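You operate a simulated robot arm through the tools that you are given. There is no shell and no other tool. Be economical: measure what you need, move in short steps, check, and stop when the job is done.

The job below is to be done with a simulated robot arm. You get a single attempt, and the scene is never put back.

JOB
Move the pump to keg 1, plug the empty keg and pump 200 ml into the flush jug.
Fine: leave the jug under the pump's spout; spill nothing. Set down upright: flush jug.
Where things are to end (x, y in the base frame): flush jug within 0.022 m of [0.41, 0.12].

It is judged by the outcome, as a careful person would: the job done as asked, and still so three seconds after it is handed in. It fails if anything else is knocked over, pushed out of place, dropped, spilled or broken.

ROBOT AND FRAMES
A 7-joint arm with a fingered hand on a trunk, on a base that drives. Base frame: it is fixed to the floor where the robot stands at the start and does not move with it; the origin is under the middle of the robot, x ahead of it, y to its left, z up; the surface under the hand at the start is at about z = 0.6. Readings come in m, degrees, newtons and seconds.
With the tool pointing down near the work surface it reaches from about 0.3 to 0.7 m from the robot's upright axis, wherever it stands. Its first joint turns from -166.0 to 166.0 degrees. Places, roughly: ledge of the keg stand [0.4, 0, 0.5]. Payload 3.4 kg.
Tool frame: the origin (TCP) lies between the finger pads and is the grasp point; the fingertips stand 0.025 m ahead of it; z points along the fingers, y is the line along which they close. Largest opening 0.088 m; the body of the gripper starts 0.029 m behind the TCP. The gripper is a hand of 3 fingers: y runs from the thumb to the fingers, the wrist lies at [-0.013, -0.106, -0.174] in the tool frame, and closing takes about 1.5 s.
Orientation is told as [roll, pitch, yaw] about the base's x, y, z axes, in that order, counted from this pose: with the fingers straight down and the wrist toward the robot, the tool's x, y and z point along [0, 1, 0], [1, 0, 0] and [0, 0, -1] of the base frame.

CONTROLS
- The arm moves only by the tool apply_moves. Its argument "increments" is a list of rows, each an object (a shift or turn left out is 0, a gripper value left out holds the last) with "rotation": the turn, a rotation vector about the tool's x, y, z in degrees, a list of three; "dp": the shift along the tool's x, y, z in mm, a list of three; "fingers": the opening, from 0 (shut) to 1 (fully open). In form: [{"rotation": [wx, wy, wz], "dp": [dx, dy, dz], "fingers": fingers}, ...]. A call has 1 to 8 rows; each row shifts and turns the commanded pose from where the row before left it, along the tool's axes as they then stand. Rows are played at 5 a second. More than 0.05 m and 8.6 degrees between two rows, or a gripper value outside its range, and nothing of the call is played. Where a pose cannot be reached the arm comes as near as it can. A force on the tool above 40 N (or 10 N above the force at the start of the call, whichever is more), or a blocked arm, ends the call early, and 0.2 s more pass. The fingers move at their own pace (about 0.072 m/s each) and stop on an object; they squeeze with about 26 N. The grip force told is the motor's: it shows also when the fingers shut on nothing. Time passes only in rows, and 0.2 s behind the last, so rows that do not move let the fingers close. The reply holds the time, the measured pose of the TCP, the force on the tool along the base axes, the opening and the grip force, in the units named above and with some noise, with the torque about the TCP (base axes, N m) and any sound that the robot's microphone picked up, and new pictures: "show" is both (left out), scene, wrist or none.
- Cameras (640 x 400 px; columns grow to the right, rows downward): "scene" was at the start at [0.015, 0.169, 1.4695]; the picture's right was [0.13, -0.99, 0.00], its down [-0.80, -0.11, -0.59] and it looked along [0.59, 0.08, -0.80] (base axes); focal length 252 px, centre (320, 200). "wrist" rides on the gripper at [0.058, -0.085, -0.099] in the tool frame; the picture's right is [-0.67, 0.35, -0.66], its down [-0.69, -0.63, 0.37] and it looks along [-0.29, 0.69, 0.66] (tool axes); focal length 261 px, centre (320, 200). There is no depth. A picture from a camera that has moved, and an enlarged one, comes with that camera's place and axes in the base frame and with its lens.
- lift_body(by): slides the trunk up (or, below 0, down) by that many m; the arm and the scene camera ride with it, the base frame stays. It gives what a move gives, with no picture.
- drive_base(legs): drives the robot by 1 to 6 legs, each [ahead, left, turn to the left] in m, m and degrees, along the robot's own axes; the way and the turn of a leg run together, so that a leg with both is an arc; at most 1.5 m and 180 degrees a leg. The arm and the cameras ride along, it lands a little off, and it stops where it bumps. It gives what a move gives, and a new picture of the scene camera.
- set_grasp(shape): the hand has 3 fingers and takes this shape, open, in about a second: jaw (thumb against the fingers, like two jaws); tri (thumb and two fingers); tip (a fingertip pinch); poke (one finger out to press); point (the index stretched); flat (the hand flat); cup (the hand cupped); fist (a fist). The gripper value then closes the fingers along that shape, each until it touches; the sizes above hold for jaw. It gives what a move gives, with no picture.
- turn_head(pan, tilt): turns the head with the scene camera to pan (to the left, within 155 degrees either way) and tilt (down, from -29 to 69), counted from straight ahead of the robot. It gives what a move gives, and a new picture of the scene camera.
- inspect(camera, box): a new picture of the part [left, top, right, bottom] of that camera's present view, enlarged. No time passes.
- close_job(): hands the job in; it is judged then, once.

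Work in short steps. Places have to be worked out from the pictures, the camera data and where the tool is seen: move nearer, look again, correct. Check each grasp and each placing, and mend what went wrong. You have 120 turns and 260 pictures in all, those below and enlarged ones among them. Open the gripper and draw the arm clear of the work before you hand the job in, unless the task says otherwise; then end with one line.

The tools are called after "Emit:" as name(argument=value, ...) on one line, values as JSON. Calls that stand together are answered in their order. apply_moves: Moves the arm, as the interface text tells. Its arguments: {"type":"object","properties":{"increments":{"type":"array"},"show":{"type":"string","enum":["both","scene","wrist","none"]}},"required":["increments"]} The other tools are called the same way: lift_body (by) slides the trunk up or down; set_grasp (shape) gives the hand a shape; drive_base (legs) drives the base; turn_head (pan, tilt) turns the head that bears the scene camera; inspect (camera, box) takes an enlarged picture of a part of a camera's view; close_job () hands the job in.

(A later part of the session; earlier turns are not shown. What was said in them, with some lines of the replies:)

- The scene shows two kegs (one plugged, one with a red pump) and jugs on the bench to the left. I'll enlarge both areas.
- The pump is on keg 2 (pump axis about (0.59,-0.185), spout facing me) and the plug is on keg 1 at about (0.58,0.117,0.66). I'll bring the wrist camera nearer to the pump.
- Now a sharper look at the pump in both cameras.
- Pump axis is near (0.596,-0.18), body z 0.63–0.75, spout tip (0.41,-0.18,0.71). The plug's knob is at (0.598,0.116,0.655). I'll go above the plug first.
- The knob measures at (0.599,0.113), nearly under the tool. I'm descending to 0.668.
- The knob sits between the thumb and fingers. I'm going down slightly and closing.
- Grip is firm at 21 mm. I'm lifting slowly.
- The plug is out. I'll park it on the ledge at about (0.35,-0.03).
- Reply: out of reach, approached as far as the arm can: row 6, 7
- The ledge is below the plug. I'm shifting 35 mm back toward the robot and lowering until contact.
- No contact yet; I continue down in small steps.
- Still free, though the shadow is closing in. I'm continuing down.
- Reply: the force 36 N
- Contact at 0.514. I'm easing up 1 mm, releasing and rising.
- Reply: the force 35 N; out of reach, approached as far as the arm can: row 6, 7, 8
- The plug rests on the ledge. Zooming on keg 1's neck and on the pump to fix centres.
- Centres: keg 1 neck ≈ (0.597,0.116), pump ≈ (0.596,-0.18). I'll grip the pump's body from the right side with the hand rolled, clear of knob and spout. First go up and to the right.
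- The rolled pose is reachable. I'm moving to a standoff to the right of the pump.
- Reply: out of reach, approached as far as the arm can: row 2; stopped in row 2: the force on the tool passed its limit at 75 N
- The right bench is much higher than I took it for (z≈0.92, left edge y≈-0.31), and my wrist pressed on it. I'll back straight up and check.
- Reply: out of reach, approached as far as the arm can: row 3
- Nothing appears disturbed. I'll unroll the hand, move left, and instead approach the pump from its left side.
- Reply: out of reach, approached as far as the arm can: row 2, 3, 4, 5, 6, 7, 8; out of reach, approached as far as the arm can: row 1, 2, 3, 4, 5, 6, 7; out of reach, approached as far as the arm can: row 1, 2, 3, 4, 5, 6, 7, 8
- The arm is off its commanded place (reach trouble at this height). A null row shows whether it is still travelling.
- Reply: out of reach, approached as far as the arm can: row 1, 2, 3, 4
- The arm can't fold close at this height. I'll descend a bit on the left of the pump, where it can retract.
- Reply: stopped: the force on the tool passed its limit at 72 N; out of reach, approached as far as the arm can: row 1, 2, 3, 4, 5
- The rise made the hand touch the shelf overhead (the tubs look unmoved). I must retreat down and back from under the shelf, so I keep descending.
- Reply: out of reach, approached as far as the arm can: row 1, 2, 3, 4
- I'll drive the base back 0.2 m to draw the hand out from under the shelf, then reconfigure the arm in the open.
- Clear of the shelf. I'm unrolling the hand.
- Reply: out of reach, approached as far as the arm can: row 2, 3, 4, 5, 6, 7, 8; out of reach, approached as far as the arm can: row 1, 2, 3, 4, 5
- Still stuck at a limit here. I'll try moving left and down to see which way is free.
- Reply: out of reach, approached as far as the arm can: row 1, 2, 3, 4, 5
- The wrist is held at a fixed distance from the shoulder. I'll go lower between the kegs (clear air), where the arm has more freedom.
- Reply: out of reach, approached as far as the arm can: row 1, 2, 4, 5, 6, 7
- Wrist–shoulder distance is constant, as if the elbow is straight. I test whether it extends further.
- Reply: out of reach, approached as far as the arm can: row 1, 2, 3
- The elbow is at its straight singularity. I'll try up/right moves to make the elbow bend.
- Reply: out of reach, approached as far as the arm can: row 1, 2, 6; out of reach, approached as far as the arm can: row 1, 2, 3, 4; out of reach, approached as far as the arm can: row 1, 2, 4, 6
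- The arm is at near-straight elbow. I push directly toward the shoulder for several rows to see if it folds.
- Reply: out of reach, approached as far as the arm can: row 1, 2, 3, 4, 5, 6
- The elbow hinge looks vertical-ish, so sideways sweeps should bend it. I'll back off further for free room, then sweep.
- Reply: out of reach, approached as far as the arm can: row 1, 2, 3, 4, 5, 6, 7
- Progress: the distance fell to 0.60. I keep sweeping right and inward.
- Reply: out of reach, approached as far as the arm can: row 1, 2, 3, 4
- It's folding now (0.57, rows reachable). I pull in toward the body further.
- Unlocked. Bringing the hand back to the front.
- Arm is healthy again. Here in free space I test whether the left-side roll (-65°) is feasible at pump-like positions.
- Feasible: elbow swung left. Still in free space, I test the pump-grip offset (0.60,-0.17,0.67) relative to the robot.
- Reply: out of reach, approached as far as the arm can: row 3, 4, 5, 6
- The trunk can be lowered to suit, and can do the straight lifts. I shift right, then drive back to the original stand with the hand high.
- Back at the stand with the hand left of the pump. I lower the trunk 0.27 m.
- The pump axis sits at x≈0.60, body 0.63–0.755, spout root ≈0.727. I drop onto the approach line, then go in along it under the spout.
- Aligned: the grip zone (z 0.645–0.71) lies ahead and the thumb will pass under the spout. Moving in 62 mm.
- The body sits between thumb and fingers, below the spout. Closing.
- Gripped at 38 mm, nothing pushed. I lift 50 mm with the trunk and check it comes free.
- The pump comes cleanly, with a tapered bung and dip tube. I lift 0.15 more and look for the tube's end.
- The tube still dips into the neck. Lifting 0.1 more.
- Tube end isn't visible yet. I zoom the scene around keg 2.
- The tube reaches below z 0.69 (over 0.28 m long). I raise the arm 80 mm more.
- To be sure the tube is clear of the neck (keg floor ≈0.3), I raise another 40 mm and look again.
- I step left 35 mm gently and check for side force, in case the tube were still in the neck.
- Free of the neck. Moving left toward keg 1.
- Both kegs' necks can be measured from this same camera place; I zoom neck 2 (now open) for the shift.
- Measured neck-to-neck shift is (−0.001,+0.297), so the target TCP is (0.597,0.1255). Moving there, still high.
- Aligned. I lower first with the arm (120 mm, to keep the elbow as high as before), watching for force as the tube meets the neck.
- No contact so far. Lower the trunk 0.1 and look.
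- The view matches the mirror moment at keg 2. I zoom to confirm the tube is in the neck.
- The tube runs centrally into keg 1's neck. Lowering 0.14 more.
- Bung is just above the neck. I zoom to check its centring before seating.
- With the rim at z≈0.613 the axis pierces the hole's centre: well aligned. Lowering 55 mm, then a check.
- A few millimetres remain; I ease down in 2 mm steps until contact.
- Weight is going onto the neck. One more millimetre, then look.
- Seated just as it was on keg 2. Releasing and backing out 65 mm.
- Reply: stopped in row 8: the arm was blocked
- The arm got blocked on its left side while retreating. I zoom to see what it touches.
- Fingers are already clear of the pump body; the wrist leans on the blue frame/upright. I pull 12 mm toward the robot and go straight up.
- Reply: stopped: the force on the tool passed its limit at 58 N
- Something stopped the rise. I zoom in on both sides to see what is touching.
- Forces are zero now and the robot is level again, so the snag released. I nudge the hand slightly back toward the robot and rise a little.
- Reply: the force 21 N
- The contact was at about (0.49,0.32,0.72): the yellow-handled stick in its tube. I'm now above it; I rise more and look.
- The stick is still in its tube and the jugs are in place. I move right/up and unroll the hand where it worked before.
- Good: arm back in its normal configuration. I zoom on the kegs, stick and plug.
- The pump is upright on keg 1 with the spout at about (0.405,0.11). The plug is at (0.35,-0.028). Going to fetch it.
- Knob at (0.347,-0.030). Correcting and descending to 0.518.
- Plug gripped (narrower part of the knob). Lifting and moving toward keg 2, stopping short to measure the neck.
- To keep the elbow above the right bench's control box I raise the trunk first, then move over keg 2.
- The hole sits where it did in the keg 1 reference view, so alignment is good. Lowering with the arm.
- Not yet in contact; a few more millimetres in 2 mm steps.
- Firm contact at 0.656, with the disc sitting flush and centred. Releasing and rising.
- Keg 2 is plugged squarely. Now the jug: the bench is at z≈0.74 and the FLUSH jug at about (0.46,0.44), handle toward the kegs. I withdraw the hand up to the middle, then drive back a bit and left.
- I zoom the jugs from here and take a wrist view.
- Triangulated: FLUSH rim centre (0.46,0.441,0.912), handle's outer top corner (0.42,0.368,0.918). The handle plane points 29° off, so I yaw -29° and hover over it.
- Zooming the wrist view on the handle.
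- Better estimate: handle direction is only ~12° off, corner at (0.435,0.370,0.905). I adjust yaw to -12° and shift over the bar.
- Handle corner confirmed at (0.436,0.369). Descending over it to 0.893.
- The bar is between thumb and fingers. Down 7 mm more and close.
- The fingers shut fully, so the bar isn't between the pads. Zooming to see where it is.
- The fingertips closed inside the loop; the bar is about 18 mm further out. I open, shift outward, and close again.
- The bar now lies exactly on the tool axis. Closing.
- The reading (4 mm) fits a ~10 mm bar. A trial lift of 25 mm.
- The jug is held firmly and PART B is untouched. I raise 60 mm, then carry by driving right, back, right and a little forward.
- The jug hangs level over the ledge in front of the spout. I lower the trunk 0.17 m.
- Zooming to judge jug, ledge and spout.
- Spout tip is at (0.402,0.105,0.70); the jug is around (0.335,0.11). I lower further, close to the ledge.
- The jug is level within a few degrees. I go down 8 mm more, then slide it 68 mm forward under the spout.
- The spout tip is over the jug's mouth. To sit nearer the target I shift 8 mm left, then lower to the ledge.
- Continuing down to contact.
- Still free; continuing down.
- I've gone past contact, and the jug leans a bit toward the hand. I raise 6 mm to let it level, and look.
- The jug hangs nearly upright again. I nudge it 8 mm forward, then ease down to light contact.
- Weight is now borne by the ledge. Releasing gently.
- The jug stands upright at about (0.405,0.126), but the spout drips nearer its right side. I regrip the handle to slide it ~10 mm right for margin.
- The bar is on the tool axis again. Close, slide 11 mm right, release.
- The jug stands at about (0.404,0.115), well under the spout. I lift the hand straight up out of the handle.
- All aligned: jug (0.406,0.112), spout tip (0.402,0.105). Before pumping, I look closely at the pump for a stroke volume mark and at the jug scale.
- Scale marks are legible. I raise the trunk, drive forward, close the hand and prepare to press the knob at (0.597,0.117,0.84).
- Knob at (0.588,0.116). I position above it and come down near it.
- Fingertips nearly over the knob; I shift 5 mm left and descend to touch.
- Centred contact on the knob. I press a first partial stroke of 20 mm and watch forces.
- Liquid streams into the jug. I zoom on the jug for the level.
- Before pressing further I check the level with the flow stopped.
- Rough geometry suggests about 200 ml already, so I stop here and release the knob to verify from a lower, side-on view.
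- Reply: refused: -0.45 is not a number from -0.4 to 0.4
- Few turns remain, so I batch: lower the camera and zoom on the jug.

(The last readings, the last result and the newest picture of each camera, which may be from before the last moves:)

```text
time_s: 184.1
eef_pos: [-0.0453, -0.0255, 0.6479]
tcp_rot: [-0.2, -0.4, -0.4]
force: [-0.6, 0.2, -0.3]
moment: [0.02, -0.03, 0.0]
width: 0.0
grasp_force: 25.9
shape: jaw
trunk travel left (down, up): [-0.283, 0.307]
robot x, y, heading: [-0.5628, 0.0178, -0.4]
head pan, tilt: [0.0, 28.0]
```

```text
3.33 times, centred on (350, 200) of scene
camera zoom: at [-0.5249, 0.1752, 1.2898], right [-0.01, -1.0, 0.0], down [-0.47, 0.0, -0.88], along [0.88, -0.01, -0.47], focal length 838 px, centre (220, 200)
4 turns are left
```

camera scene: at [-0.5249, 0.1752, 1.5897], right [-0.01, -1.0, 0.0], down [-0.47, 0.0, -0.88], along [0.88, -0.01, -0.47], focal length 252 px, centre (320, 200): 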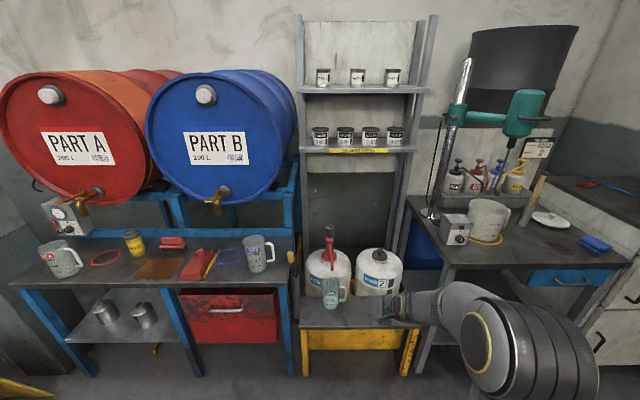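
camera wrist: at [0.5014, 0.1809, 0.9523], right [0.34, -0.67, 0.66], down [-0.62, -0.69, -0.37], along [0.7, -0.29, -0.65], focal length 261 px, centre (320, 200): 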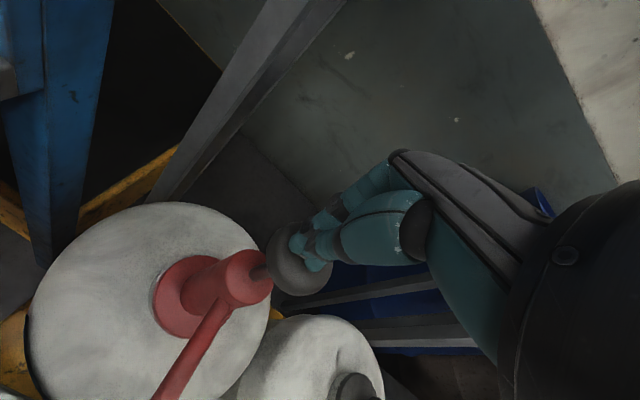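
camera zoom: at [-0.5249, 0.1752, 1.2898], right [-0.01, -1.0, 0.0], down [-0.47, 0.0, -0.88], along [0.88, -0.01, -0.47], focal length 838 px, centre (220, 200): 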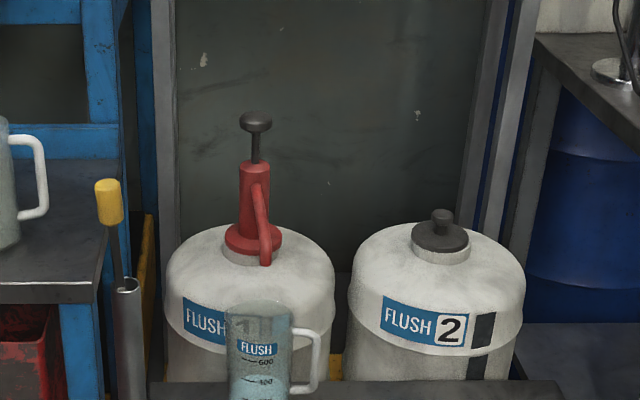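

First-stroke level looks like 40–100 ml, so more is needed. In one go: side-on low view of the jug now, then return above the knob, ready to press.

Emit:
lift_body(by=-0.27)

Emit:
inspect(camera="scene", box=[310, 172, 360, 222])

Emit:
lift_body(by=0.37)

Emit:
lift_body(by=0.2)

Emit:
turn_head(pan=7.6, tilt=53.5)

Emit:
drive_base(legs=[[0.553, 0, 0.6]])

Emit:
apply_moves(increments=[{"dp": [35.7, 19.9, 0]}, {"dp": [35.7, 19.9, 0]}, {"dp": [35.7, 19.9, 0]}, {"dp": [35.7, 19.9, 0]}, {"dp": [0, 0, 30]}, {"dp": [0, 0, 30]}, {}], show="both")

Emit:
inspect(camera="wrist", box=[160, 180, 400, 380])

Emit:
inspect(camera="scene", box=[340, 245, 375, 290])

```text
time_s: 186.8
eef_pos: [-0.045, -0.0266, 0.378]
tcp_rot: [-0.3, -0.4, -0.4]
force: [0.3, -0.5, 0.4]
moment: [-0.01, 0.02, 0.01]
width: 0.0
grasp_force: 25.7
shape: jaw
trunk travel left (down, up): [-0.013, 0.577]
robot x, y, heading: [-0.5625, 0.0165, -0.5]
head pan, tilt: [0.0, 28.0]
```

```text
8.00 times, centred on (335, 197) of scene
camera zoom: at [-0.5249, 0.1752, 1.0198], right [-0.01, -1.0, 0.0], down [-0.47, 0.0, -0.88], along [0.88, -0.01, -0.47], focal length 2012 px, centre (200, 224)
```

zoom: 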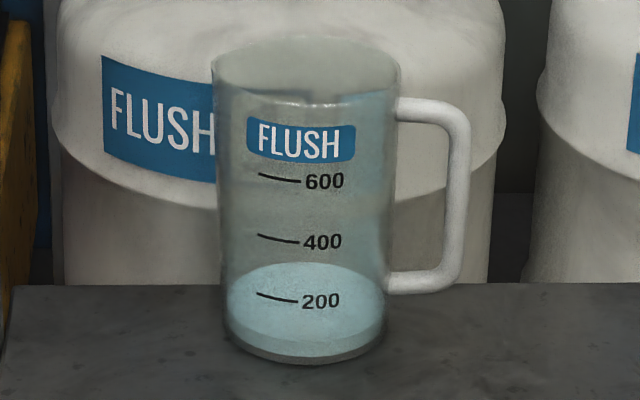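

```text
time_s: 190.4
eef_pos: [-0.0438, -0.0242, 0.7482]
tcp_rot: [-0.3, -0.3, -0.5]
force: [-0.4, 0.3, 0.2]
moment: [-0.03, -0.01, -0.03]
width: 0.0
grasp_force: 25.4
shape: jaw
trunk travel left (down, up): [-0.383, 0.207]
robot x, y, heading: [-0.5592, 0.0166, -0.6]
head pan, tilt: [0.0, 28.0]
```

```text
time_s: 192.6
eef_pos: [-0.0454, -0.0246, 0.9465]
tcp_rot: [-0.4, -0.4, -0.4]
force: [0.3, -0.3, 0.2]
moment: [-0.02, -0.02, 0.01]
width: 0.0
grasp_force: 25.8
shape: jaw
trunk travel left (down, up): [-0.583, 0.007]
robot x, y, heading: [-0.5592, 0.0162, -0.4]
head pan, tilt: [0.0, 28.0]
```

```text
time_s: 193.5
eef_pos: [-0.0433, -0.0242, 0.9489]
tcp_rot: [-0.3, -0.4, -0.4]
force: [0.9, 0.2, -0.3]
moment: [-0.01, 0.0, -0.03]
width: 0.0
grasp_force: 26.6
shape: jaw
trunk travel left (down, up): [-0.583, 0.007]
robot x, y, heading: [-0.5618, 0.0137, -0.5]
head pan, tilt: [7.6, 53.5]
camera scene: at [-0.5429, 0.1851, 1.5526], right [0.12, -0.99, 0.0], down [-0.8, -0.1, -0.6], along [0.59, 0.07, -0.8], focal length 252 px, centre (320, 200)
```

scene: 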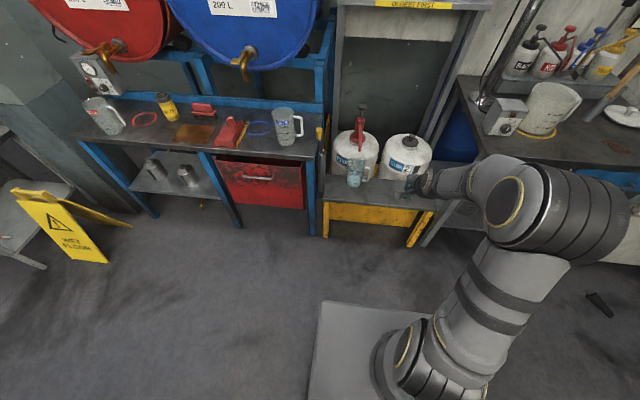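

```text
time_s: 196.7
eef_pos: [0.5102, -0.0153, 0.9495]
tcp_rot: [-0.2, -0.5, 0.4]
force: [0.1, 0.4, 0.1]
moment: [-0.04, -0.01, 0.0]
width: 0.0
grasp_force: 26.1
shape: jaw
trunk travel left (down, up): [-0.583, 0.007]
robot x, y, heading: [-0.0031, 0.0187, 0.4]
head pan, tilt: [7.6, 53.5]
camera scene: at [0.0093, 0.1857, 1.5525], right [0.14, -0.99, 0.0], down [-0.8, -0.11, -0.59], along [0.59, 0.08, -0.8], focal length 252 px, centre (320, 200)
```

scene: 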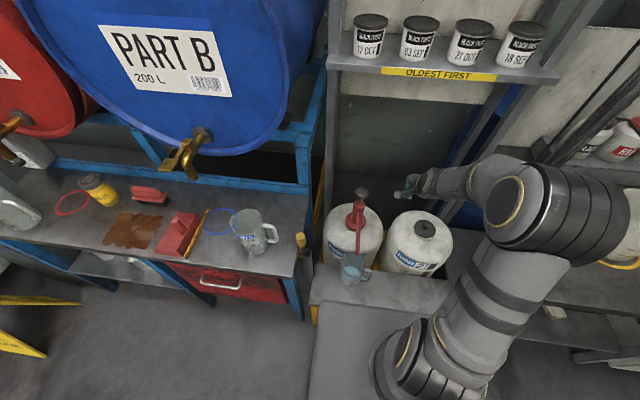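

```text
time_s: 198.3
eef_pos: [0.5901, 0.1268, 0.8905]
tcp_rot: [-0.3, -0.5, 0.7]
force: [-0.7, 0.3, 0.2]
moment: [0.02, 0.0, 0.01]
width: 0.0
grasp_force: 25.8
shape: jaw
trunk travel left (down, up): [-0.583, 0.007]
robot x, y, heading: [-0.0053, 0.0138, 0.6]
head pan, tilt: [7.6, 53.5]
camera scene: at [0.0088, 0.1859, 1.5525], right [0.14, -0.99, 0.0], down [-0.8, -0.11, -0.59], along [0.59, 0.08, -0.8], focal length 252 px, centre (320, 200)
camera wrist: at [0.503, 0.1843, 0.9896], right [0.35, -0.66, 0.66], down [-0.62, -0.69, -0.37], along [0.7, -0.28, -0.65], focal length 261 px, centre (320, 200)
```

scene: 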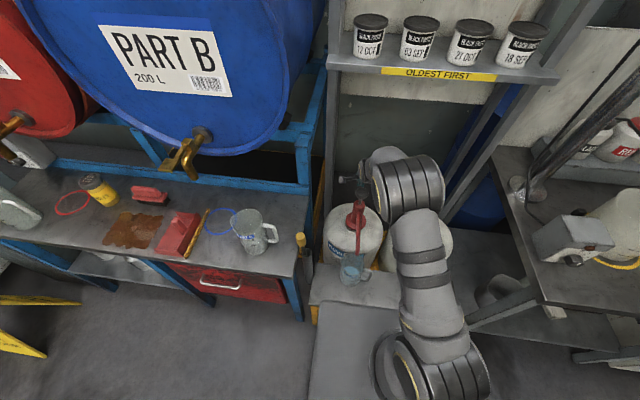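
wrist: 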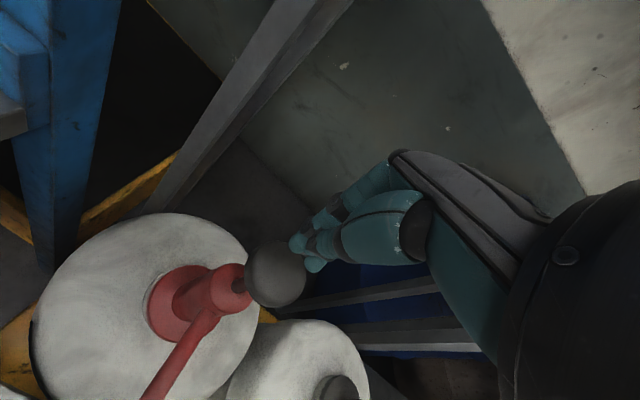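

```text
2.00 times, centred on (280, 280) of wrist
camera zoom: at [0.503, 0.1843, 0.9896], right [0.35, -0.66, 0.66], down [-0.62, -0.69, -0.37], along [0.7, -0.28, -0.65], focal length 521 px, centre (400, 40)
```

zoom: 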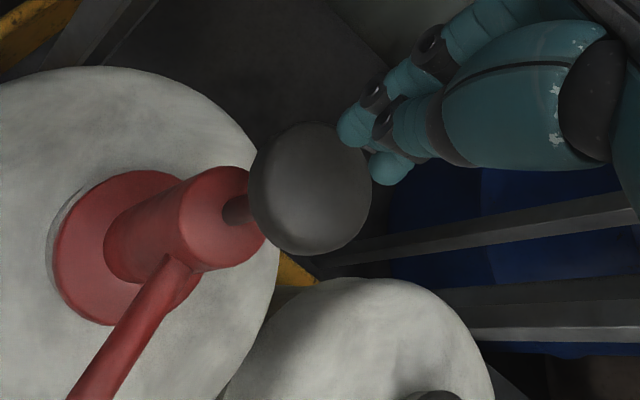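

```text
8.89 times, centred on (358, 268) of scene
camera zoom: at [0.0088, 0.1859, 1.5525], right [0.14, -0.99, 0.0], down [-0.8, -0.11, -0.59], along [0.59, 0.08, -0.8], focal length 2236 px, centre (-13, -400)
3 turns are left
```

zoom: 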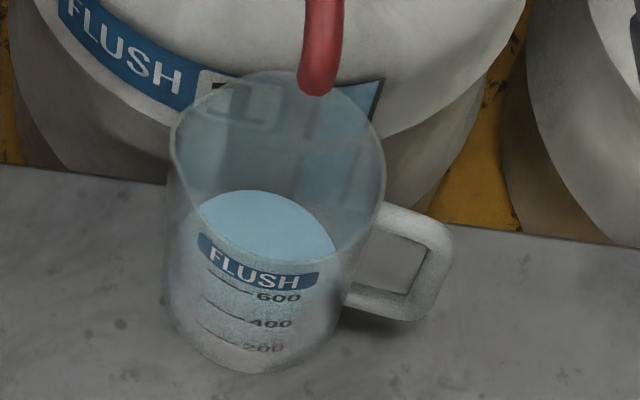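

Side-on view: about 75–80 ml in the jug after one 20+ mm press. I press a deeper stroke (to 0.826, stepping to sense contact), then measure side-on again and come back to hover.

Emit:
apply_moves(increments=[{"dp": [-4.5, -3, 15]}, {"dp": [0, 0, 9]}, {}], show="none")

Emit:
apply_moves(increments=[{"dp": [0, 0, 4]}, {}], show="none")

Emit:
apply_moves(increments=[{"dp": [0, 0, 4]}, {}], show="none")

Emit:
apply_moves(increments=[{"dp": [0, 0, 4]}, {}], show="wrist")

Emit:
apply_moves(increments=[{"dp": [0, 0, 5]}, {"dp": [0, 0, 5]}, {"dp": [0, 0, 5]}, {"dp": [0, 0, 5]}, {"dp": [0, 0, 4]}, {"dp": [0, 0, 4.5]}, {}, {}], show="none")

Emit:
apply_moves(increments=[{"dp": [0, 0, -10]}, {"dp": [0, 0, -15]}, {"dp": [0, 0, -25]}, {"dp": [-5, 0, -40]}, {"dp": [-35, -20, -32]}, {"dp": [-35, -20, 0]}, {"dp": [-35, -20, 0]}, {"dp": [-35, -20, 0]}], show="none")

Emit:
drive_base(legs=[[-0.553, 0, -0.6]])

Emit:
turn_head(pan=0, tilt=28)

Emit:
lift_body(by=-0.3)

Emit:
lift_body(by=-0.27)

Emit:
inspect(camera="scene", box=[310, 172, 360, 222])

Emit:
inspect(camera="scene", box=[260, 100, 440, 260])

Emit:
lift_body(by=0.37)

Emit:
lift_body(by=0.2)

Emit:
turn_head(pan=7.6, tilt=53.5)

Emit:
drive_base(legs=[[0.553, 0, 0.6]])

Emit:
apply_moves(increments=[{"dp": [34.5, 19.5, 0]}, {"dp": [34.5, 19.5, 0]}, {"dp": [34.5, 19.5, 0]}, {"dp": [34.5, 19.5, 0]}, {"dp": [0, 0, 30]}, {"dp": [0, 0, 28]}, {}, {}], show="wrist")

Emit:
inspect(camera="wrist", box=[160, 180, 400, 380])

```text
time_s: 199.1
eef_pos: [0.5877, 0.1225, 0.8652]
tcp_rot: [-0.3, -0.4, 0.5]
force: [-0.6, 0.1, 0.3]
moment: [-0.02, -0.02, 0.04]
width: 0.0
grasp_force: 25.8
shape: jaw
trunk travel left (down, up): [-0.583, 0.007]
robot x, y, heading: [-0.005, 0.0174, 0.3]
head pan, tilt: [7.6, 53.5]
```

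```text
time_s: 199.7
eef_pos: [0.5873, 0.1231, 0.8598]
tcp_rot: [-0.3, -0.4, 0.7]
force: [0.4, -0.3, -0.2]
moment: [-0.01, -0.05, 0.01]
width: 0.0
grasp_force: 25.9
shape: jaw
trunk travel left (down, up): [-0.583, 0.007]
robot x, y, heading: [-0.0061, 0.0184, 0.9]
head pan, tilt: [7.6, 53.5]
```

```text
time_s: 200.3
eef_pos: [0.5882, 0.1236, 0.8567]
tcp_rot: [-0.3, -0.4, 0.6]
force: [1.3, -0.5, 2.1]
moment: [-0.02, 0.01, 0.01]
width: 0.0004
grasp_force: 25.6
shape: jaw
trunk travel left (down, up): [-0.583, 0.007]
robot x, y, heading: [-0.0039, 0.0141, 0.7]
head pan, tilt: [7.6, 53.5]
```

```text
time_s: 200.9
eef_pos: [0.5873, 0.1219, 0.8518]
tcp_rot: [-0.3, -0.4, 0.7]
force: [0.9, 1.0, 3.3]
moment: [0.0, 0.01, 0.0]
width: 0.0
grasp_force: 25.8
shape: jaw
trunk travel left (down, up): [-0.583, 0.007]
robot x, y, heading: [-0.0036, 0.018, 0.4]
head pan, tilt: [7.6, 53.5]
camera wrist: at [0.5001, 0.1806, 0.9515], right [0.35, -0.66, 0.66], down [-0.62, -0.69, -0.37], along [0.7, -0.28, -0.65], focal length 261 px, centre (320, 200)
```

wrist: 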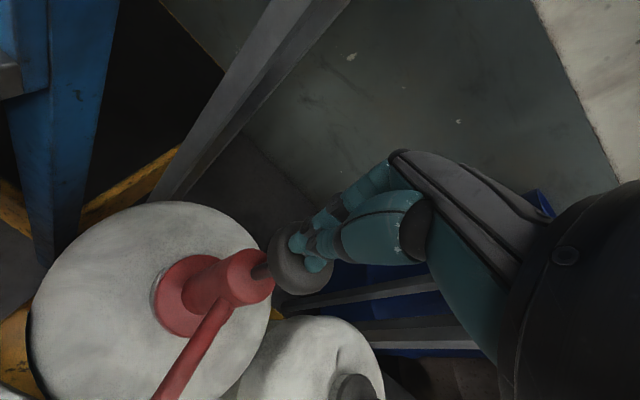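

```text
time_s: 202.7
eef_pos: [0.5876, 0.1228, 0.8241]
tcp_rot: [-0.3, -0.6, 0.6]
force: [1.0, -0.7, 10.1]
moment: [-0.06, -0.04, 0.01]
width: 0.0
grasp_force: 25.9
shape: jaw
trunk travel left (down, up): [-0.583, 0.007]
robot x, y, heading: [-0.0063, 0.0185, 0.5]
head pan, tilt: [7.6, 53.5]
```

```text
refused: row 5 steps farther than a row can; nothing moved
```

```text
time_s: 205.8
eef_pos: [0.0364, 0.1114, 0.8245]
tcp_rot: [-0.3, -0.4, -0.5]
force: [0.7, -0.2, -0.5]
moment: [0.02, -0.02, -0.02]
width: 0.0001
grasp_force: 26.1
shape: jaw
trunk travel left (down, up): [-0.583, 0.007]
robot x, y, heading: [-0.5593, 0.019, -0.6]
head pan, tilt: [7.6, 53.5]
camera scene: at [-0.5426, 0.1857, 1.5525], right [0.12, -0.99, 0.0], down [-0.8, -0.1, -0.59], along [0.59, 0.07, -0.8], focal length 252 px, centre (320, 200)
```

scene: 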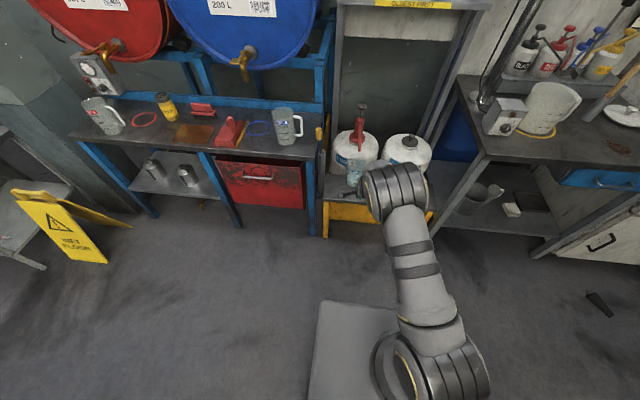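

```text
time_s: 206.8
eef_pos: [0.0341, 0.1119, 0.8246]
tcp_rot: [-0.3, -0.5, -0.5]
force: [-0.4, -0.4, 0.7]
moment: [-0.03, -0.01, -0.02]
width: 0.0003
grasp_force: 25.6
shape: jaw
trunk travel left (down, up): [-0.583, 0.007]
robot x, y, heading: [-0.5611, 0.0168, -0.9]
head pan, tilt: [0.0, 28.0]
camera scene: at [-0.524, 0.1758, 1.5897], right [-0.01, -1.0, 0.0], down [-0.47, 0.0, -0.88], along [0.88, -0.01, -0.47], focal length 252 px, centre (320, 200)
```

scene: 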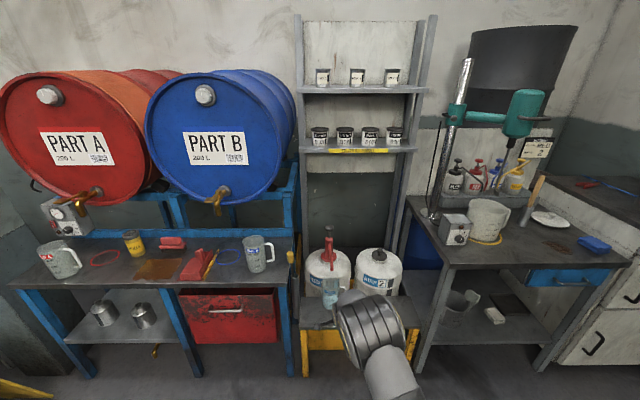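

```text
time_s: 209.8
eef_pos: [0.0346, 0.1123, 0.5236]
tcp_rot: [-0.3, -0.4, -0.5]
force: [0.7, 0.0, 0.2]
moment: [-0.05, 0.02, -0.02]
width: 0.0
grasp_force: 26.1
shape: jaw
trunk travel left (down, up): [-0.283, 0.307]
robot x, y, heading: [-0.5581, 0.0155, -0.6]
head pan, tilt: [0.0, 28.0]
```

```text
time_s: 212.5
eef_pos: [0.0348, 0.1113, 0.2547]
tcp_rot: [-0.3, -0.4, -0.4]
force: [0.1, 0.6, 0.0]
moment: [-0.01, 0.0, 0.01]
width: 0.0005
grasp_force: 25.8
shape: jaw
trunk travel left (down, up): [-0.013, 0.577]
robot x, y, heading: [-0.5588, 0.016, -0.6]
head pan, tilt: [0.0, 28.0]
```

```text
8.00 times, centred on (335, 197) of scene
camera zoom: at [-0.524, 0.1758, 1.0198], right [-0.01, -1.0, 0.0], down [-0.47, 0.0, -0.88], along [0.88, -0.01, -0.47], focal length 2012 px, centre (200, 224)
```

zoom: 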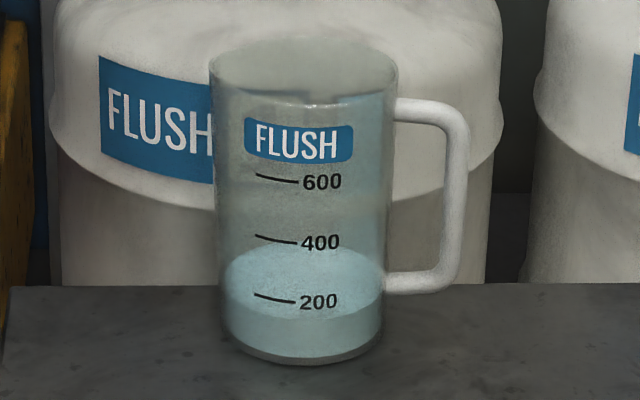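

```text
2.50 times, centred on (350, 180) of scene
camera zoom: at [-0.524, 0.1758, 1.0198], right [-0.01, -1.0, 0.0], down [-0.47, 0.0, -0.88], along [0.88, -0.01, -0.47], focal length 629 px, centre (245, 250)
```

zoom: 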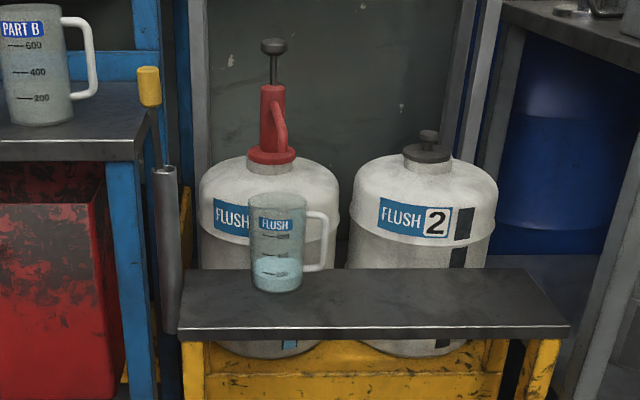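

```text
time_s: 216.1
eef_pos: [0.035, 0.1114, 0.6226]
tcp_rot: [-0.4, -0.4, -0.5]
force: [0.3, -0.1, -0.1]
moment: [-0.02, 0.01, -0.03]
width: 0.0
grasp_force: 26.3
shape: jaw
trunk travel left (down, up): [-0.383, 0.207]
robot x, y, heading: [-0.5579, 0.0197, -0.6]
head pan, tilt: [0.0, 28.0]
```

```text
time_s: 218.2
eef_pos: [0.0355, 0.1118, 0.8237]
tcp_rot: [-0.2, -0.5, -0.4]
force: [0.8, 0.6, 0.3]
moment: [-0.03, 0.01, 0.01]
width: 0.0001
grasp_force: 26.4
shape: jaw
trunk travel left (down, up): [-0.583, 0.007]
robot x, y, heading: [-0.5585, 0.0172, -0.5]
head pan, tilt: [0.0, 28.0]
```

```text
time_s: 219.2
eef_pos: [0.0349, 0.1122, 0.8235]
tcp_rot: [-0.3, -0.3, -0.6]
force: [0.1, 1.0, -0.1]
moment: [-0.03, -0.02, -0.01]
width: 0.0
grasp_force: 26.5
shape: jaw
trunk travel left (down, up): [-0.583, 0.007]
robot x, y, heading: [-0.5569, 0.0183, -0.7]
head pan, tilt: [7.6, 53.5]
camera scene: at [-0.5421, 0.1857, 1.5526], right [0.12, -0.99, 0.0], down [-0.8, -0.1, -0.6], along [0.59, 0.07, -0.8], focal length 252 px, centre (320, 200)
```

scene: 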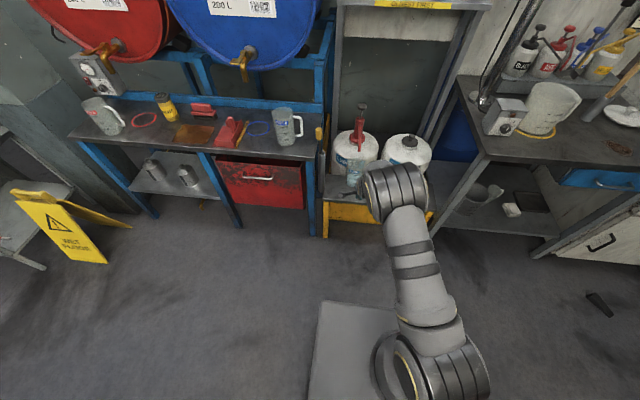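

```text
time_s: 222.3
eef_pos: [0.5802, 0.111, 0.8235]
tcp_rot: [-0.3, -0.4, -0.1]
force: [-11.9, -1.5, -0.9]
moment: [0.03, -0.11, -0.14]
width: 0.0
grasp_force: 25.9
shape: jaw
trunk travel left (down, up): [-0.583, 0.007]
robot x, y, heading: [-0.0117, 0.0125, -0.1]
head pan, tilt: [7.6, 53.5]
camera scene: at [0.0027, 0.1819, 1.5525], right [0.13, -0.99, 0.0], down [-0.8, -0.1, -0.6], along [0.59, 0.08, -0.8], focal length 252 px, centre (320, 200)
```

scene: 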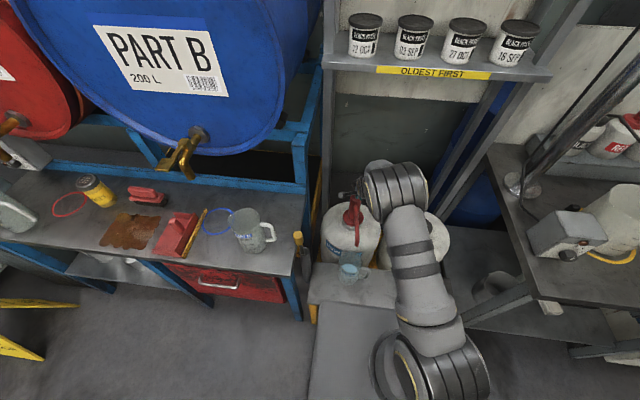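

```text
time_s: 222.7
eef_pos: [0.5849, 0.1275, 0.8182]
tcp_rot: [-0.8, 1.1, -0.4]
force: [-27.7, -5.8, 6.6]
moment: [0.0, -0.53, -0.29]
width: 0.0
grasp_force: 25.9
shape: jaw
trunk travel left (down, up): [-0.583, 0.007]
robot x, y, heading: [-0.0094, 0.015, -0.3]
head pan, tilt: [7.6, 53.5]
stopped in row 1: the force on the tool passed its limit at 55 N (the readings are from after the stop); the commanded pose is now the measured one
camera wrist: at [0.5006, 0.1886, 0.9184], right [0.36, -0.66, 0.66], down [-0.64, -0.69, -0.34], along [0.68, -0.3, -0.67], focal length 261 px, centre (320, 200)
```

wrist: 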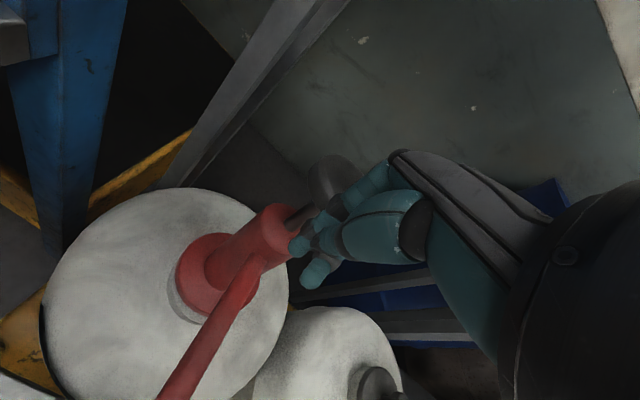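

```text
2.00 times, centred on (280, 280) of wrist
camera zoom: at [0.5006, 0.1886, 0.9184], right [0.36, -0.66, 0.66], down [-0.64, -0.69, -0.34], along [0.68, -0.3, -0.67], focal length 521 px, centre (400, 40)
2 turns are left
```

zoom: 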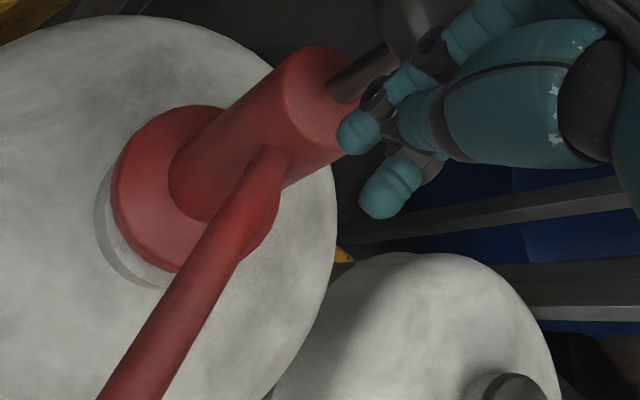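

The refused retreat row left the hand low, and it ran against the pump's rod on returning. Level is now about 138 ml. I back off at once, rise, realign over the knob, press one ~28 mm stroke (≈60 ml), then withdraw fully and measure side-on.

Emit:
apply_moves(increments=[{"dp": [0, -10, 0]}, {"dp": [0, -15, 0]}, {"dp": [0, -20, 0]}, {"dp": [0, 0, -35]}, {"dp": [0, 0, -35], "rotation": [-1.5, 0.5, 0]}, {}, {}], show="wrist")

Emit:
inspect(camera="scene", box=[310, 170, 430, 300])

Emit:
apply_moves(increments=[{"dp": [-2.5, 24, 0]}, {"dp": [-2.5, 23.8, 0]}, {}], show="wrist")

Emit:
apply_moves(increments=[{"dp": [0, 0, 15]}, {"dp": [0, 0, 9]}, {"dp": [0, 0, 5]}, {}], show="wrist")

Emit:
apply_moves(increments=[{"dp": [0, 0, 5]}, {"dp": [0, 0, 5]}, {"dp": [0, 0, 5]}, {"dp": [0, 0, 5]}, {"dp": [0, 0, 4]}, {"dp": [0, 0, 4.2]}, {}, {}], show="wrist")

Emit:
apply_moves(increments=[{"dp": [0, 0, -10]}, {"dp": [0, 0, -15]}, {"dp": [0, 0, -25]}, {"dp": [0, 0, -40]}, {"dp": [-35, -20, -20]}, {"dp": [-35, -20, 0]}, {"dp": [-35, -20, 0]}, {"dp": [-35, -20, 0]}], show="none")

Emit:
inspect(camera="scene", box=[340, 245, 375, 290])

Emit:
drive_base(legs=[[-0.55, 0, 0]])

Emit:
turn_head(pan=0, tilt=28)

Emit:
lift_body(by=-0.3)

Emit:
lift_body(by=-0.27)

Emit:
inspect(camera="scene", box=[310, 172, 360, 222])

Emit:
inspect(camera="scene", box=[260, 100, 440, 260])

```text
time_s: 224.3
eef_pos: [0.5432, 0.1323, 0.8881]
tcp_rot: [-0.2, -0.8, -0.3]
force: [0.2, 0.3, 0.1]
moment: [0.0, 0.01, -0.02]
width: 0.0003
grasp_force: 26.3
shape: jaw
trunk travel left (down, up): [-0.583, 0.007]
robot x, y, heading: [-0.0113, 0.0121, -0.0]
head pan, tilt: [7.6, 53.5]
camera wrist: at [0.4569, 0.191, 0.9861], right [0.34, -0.67, 0.66], down [-0.63, -0.68, -0.37], along [0.7, -0.29, -0.65], focal length 261 px, centre (320, 200)
```

wrist: 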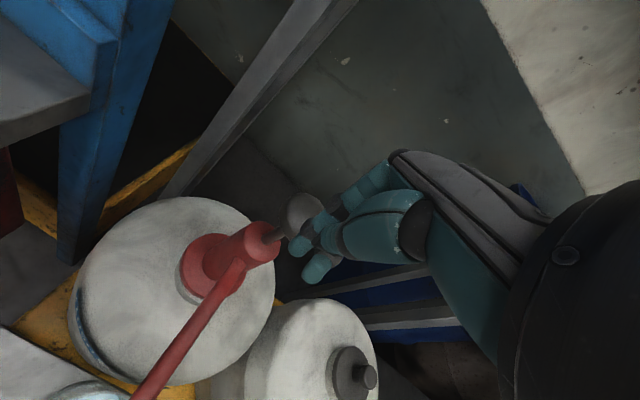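

```text
3.08 times, centred on (370, 235) of scene
camera zoom: at [0.0039, 0.182, 1.5525], right [0.13, -0.99, 0.0], down [-0.8, -0.1, -0.59], along [0.59, 0.08, -0.8], focal length 774 px, centre (166, 92)
```

zoom: 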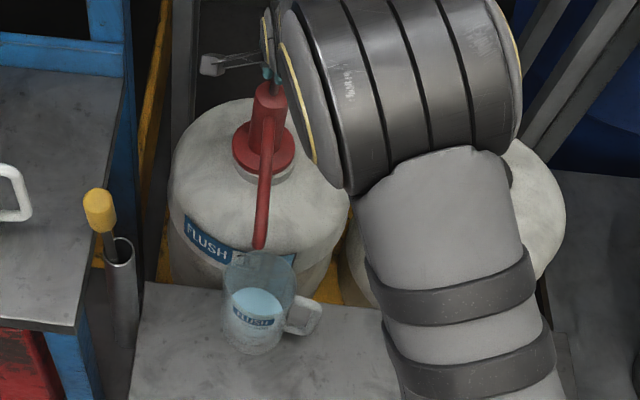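

```text
time_s: 225.1
eef_pos: [0.5915, 0.1256, 0.8892]
tcp_rot: [-0.2, -0.8, -0.3]
force: [0.9, 0.1, 0.9]
moment: [-0.01, 0.01, 0.01]
width: 0.0
grasp_force: 26.0
shape: jaw
trunk travel left (down, up): [-0.583, 0.007]
robot x, y, heading: [-0.0125, 0.0145, -0.1]
head pan, tilt: [7.6, 53.5]
camera wrist: at [0.5057, 0.1852, 0.987], right [0.34, -0.67, 0.66], down [-0.63, -0.68, -0.37], along [0.7, -0.29, -0.65], focal length 261 px, centre (320, 200)
```

wrist: 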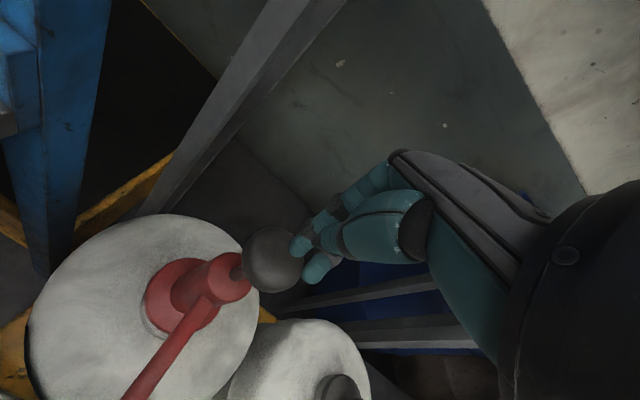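

```text
time_s: 226.1
eef_pos: [0.5931, 0.1257, 0.8607]
tcp_rot: [-0.2, -0.9, -0.2]
force: [-0.2, -0.5, 0.1]
moment: [0.0, 0.01, 0.0]
width: 0.0
grasp_force: 26.5
shape: jaw
trunk travel left (down, up): [-0.583, 0.007]
robot x, y, heading: [-0.0116, 0.0097, -0.5]
head pan, tilt: [7.6, 53.5]
camera wrist: at [0.5061, 0.1847, 0.9586], right [0.34, -0.67, 0.66], down [-0.63, -0.68, -0.37], along [0.7, -0.29, -0.65], focal length 261 px, centre (320, 200)
```

wrist: 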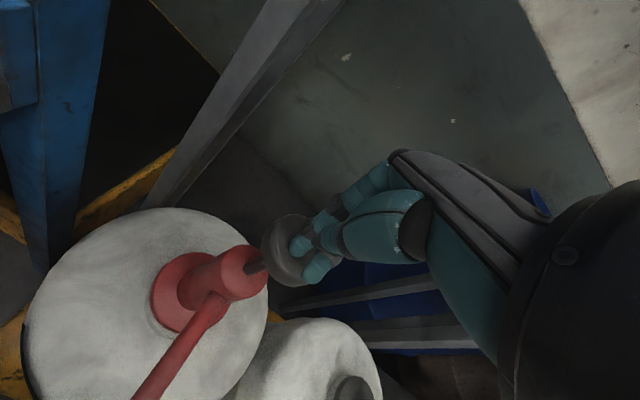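

```text
time_s: 227.9
eef_pos: [0.5918, 0.1254, 0.8323]
tcp_rot: [-0.2, -0.9, -0.4]
force: [1.0, -1.9, 6.5]
moment: [-0.02, -0.02, 0.0]
width: 0.0
grasp_force: 26.3
shape: jaw
trunk travel left (down, up): [-0.583, 0.007]
robot x, y, heading: [-0.0106, 0.0176, -0.2]
head pan, tilt: [7.6, 53.5]
camera wrist: at [0.5065, 0.1853, 0.9307], right [0.34, -0.67, 0.66], down [-0.63, -0.68, -0.37], along [0.7, -0.29, -0.65], focal length 261 px, centre (320, 200)
```

wrist: 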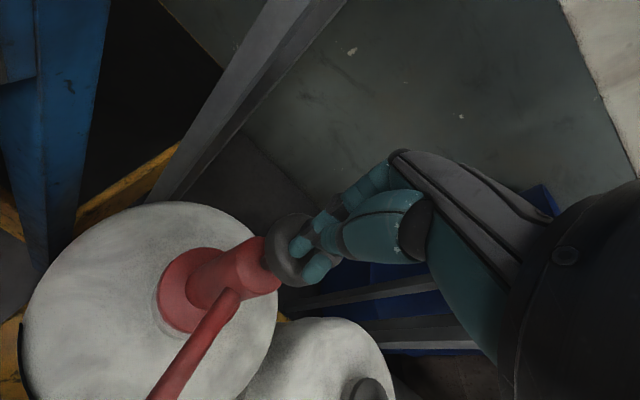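

```text
time_s: 229.7
eef_pos: [0.5098, -0.0143, 0.94]
tcp_rot: [-0.1, -0.8, -0.2]
force: [1.0, -0.5, 0.2]
moment: [-0.01, 0.0, 0.02]
width: 0.0
grasp_force: 25.9
shape: jaw
trunk travel left (down, up): [-0.583, 0.007]
robot x, y, heading: [-0.0116, 0.014, -0.4]
head pan, tilt: [7.6, 53.5]
```

```text
8.89 times, centred on (358, 268) of scene
camera zoom: at [0.0035, 0.1814, 1.5526], right [0.13, -0.99, 0.0], down [-0.8, -0.1, -0.6], along [0.59, 0.08, -0.8], focal length 2236 px, centre (-13, -400)
```

zoom: 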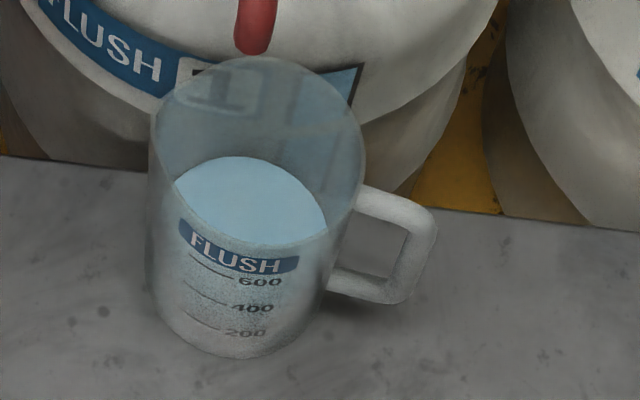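

```text
time_s: 232.9
eef_pos: [-0.0426, -0.0109, 0.942]
tcp_rot: [-0.2, -0.8, 0.0]
force: [0.4, -0.7, 0.2]
moment: [0.0, 0.03, 0.02]
width: 0.0
grasp_force: 25.8
shape: jaw
trunk travel left (down, up): [-0.583, 0.007]
robot x, y, heading: [-0.5644, 0.011, 0.1]
head pan, tilt: [7.6, 53.5]
camera scene: at [-0.5482, 0.1829, 1.5525], right [0.13, -0.99, 0.0], down [-0.8, -0.11, -0.6], along [0.59, 0.08, -0.8], focal length 252 px, centre (320, 200)
```

scene: 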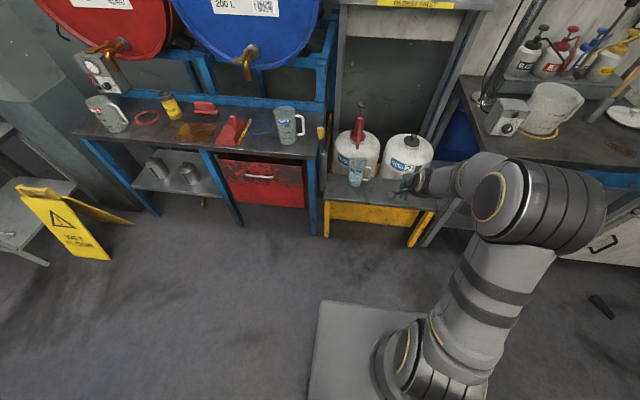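

```text
time_s: 233.8
eef_pos: [-0.0416, -0.0115, 0.9413]
tcp_rot: [-0.2, -0.8, 0.0]
force: [0.4, 0.7, -0.3]
moment: [-0.02, -0.02, -0.01]
width: 0.0
grasp_force: 26.3
shape: jaw
trunk travel left (down, up): [-0.583, 0.007]
robot x, y, heading: [-0.5612, 0.0144, 0.1]
head pan, tilt: [0.0, 28.0]
camera scene: at [-0.5295, 0.1732, 1.5897], right [0.0, -1.0, 0.0], down [-0.47, 0.0, -0.88], along [0.88, 0.0, -0.47], focal length 252 px, centre (320, 200)
```

scene: 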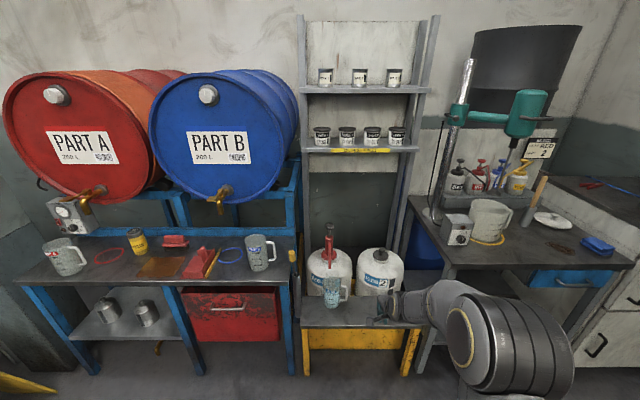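

```text
time_s: 236.8
eef_pos: [-0.0408, -0.0099, 0.6406]
tcp_rot: [-0.2, -0.7, -0.1]
force: [-0.8, 0.0, 0.4]
moment: [0.0, -0.03, 0.01]
width: 0.0
grasp_force: 25.7
shape: jaw
trunk travel left (down, up): [-0.283, 0.307]
robot x, y, heading: [-0.5633, 0.0136, 0.1]
head pan, tilt: [0.0, 28.0]
```

```text
time_s: 239.5
eef_pos: [-0.0412, -0.0111, 0.3724]
tcp_rot: [-0.2, -0.8, -0.2]
force: [-0.3, -0.2, -0.7]
moment: [0.02, 0.02, -0.01]
width: 0.0
grasp_force: 25.9
shape: jaw
trunk travel left (down, up): [-0.013, 0.577]
robot x, y, heading: [-0.5613, 0.0092, -0.3]
head pan, tilt: [0.0, 28.0]
```

```text
8.00 times, centred on (335, 197) of scene
camera zoom: at [-0.5295, 0.1731, 1.0198], right [0.0, -1.0, 0.0], down [-0.47, 0.0, -0.88], along [0.88, 0.0, -0.47], focal length 2012 px, centre (200, 224)
```

zoom: 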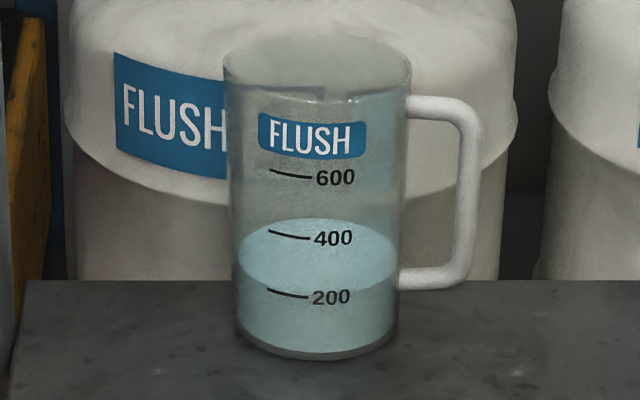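

```text
2.50 times, centred on (350, 180) of scene
camera zoom: at [-0.5295, 0.1731, 1.0198], right [0.0, -1.0, 0.0], down [-0.47, 0.0, -0.88], along [0.88, 0.0, -0.47], focal length 629 px, centre (245, 250)
1 turns are left
```

zoom: 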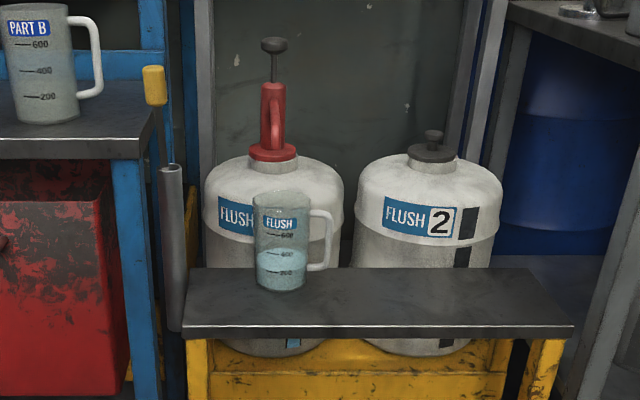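

The jug reads about 200 ml at the 200 mark, stands upright under the spout, the pump is on keg 1, keg 2 is plugged and no spill shows in the views. I open the hand, already clear of the work, and hand the job in.

Emit:
apply_moves(increments=[{"fingers": 1}, {}, {}], show="none")

Emit:
close_job()

```text
time_s: 240.3
eef_pos: [-0.041, -0.0114, 0.3702]
tcp_rot: [-0.3, -0.9, -0.1]
force: [0.8, -0.1, -0.6]
moment: [0.01, 0.0, 0.03]
width: 0.0876
grasp_force: 0.0
shape: jaw
trunk travel left (down, up): [-0.013, 0.577]
robot x, y, heading: [-0.5621, 0.0134, 0.0]
head pan, tilt: [0.0, 28.0]
```

```text
The job is handed in.
```

The job is handed in: the pump is on keg 1, keg 2 is plugged, and the flush jug stands upright under the spout at about (0.406, 0.112). By my camera reading it holds about 200–215 ml. I saw no spill, but along the way the arm bumped the right bench, the shelf, the yellow-handled stick and the pump's rod, and none looked displaced afterwards.
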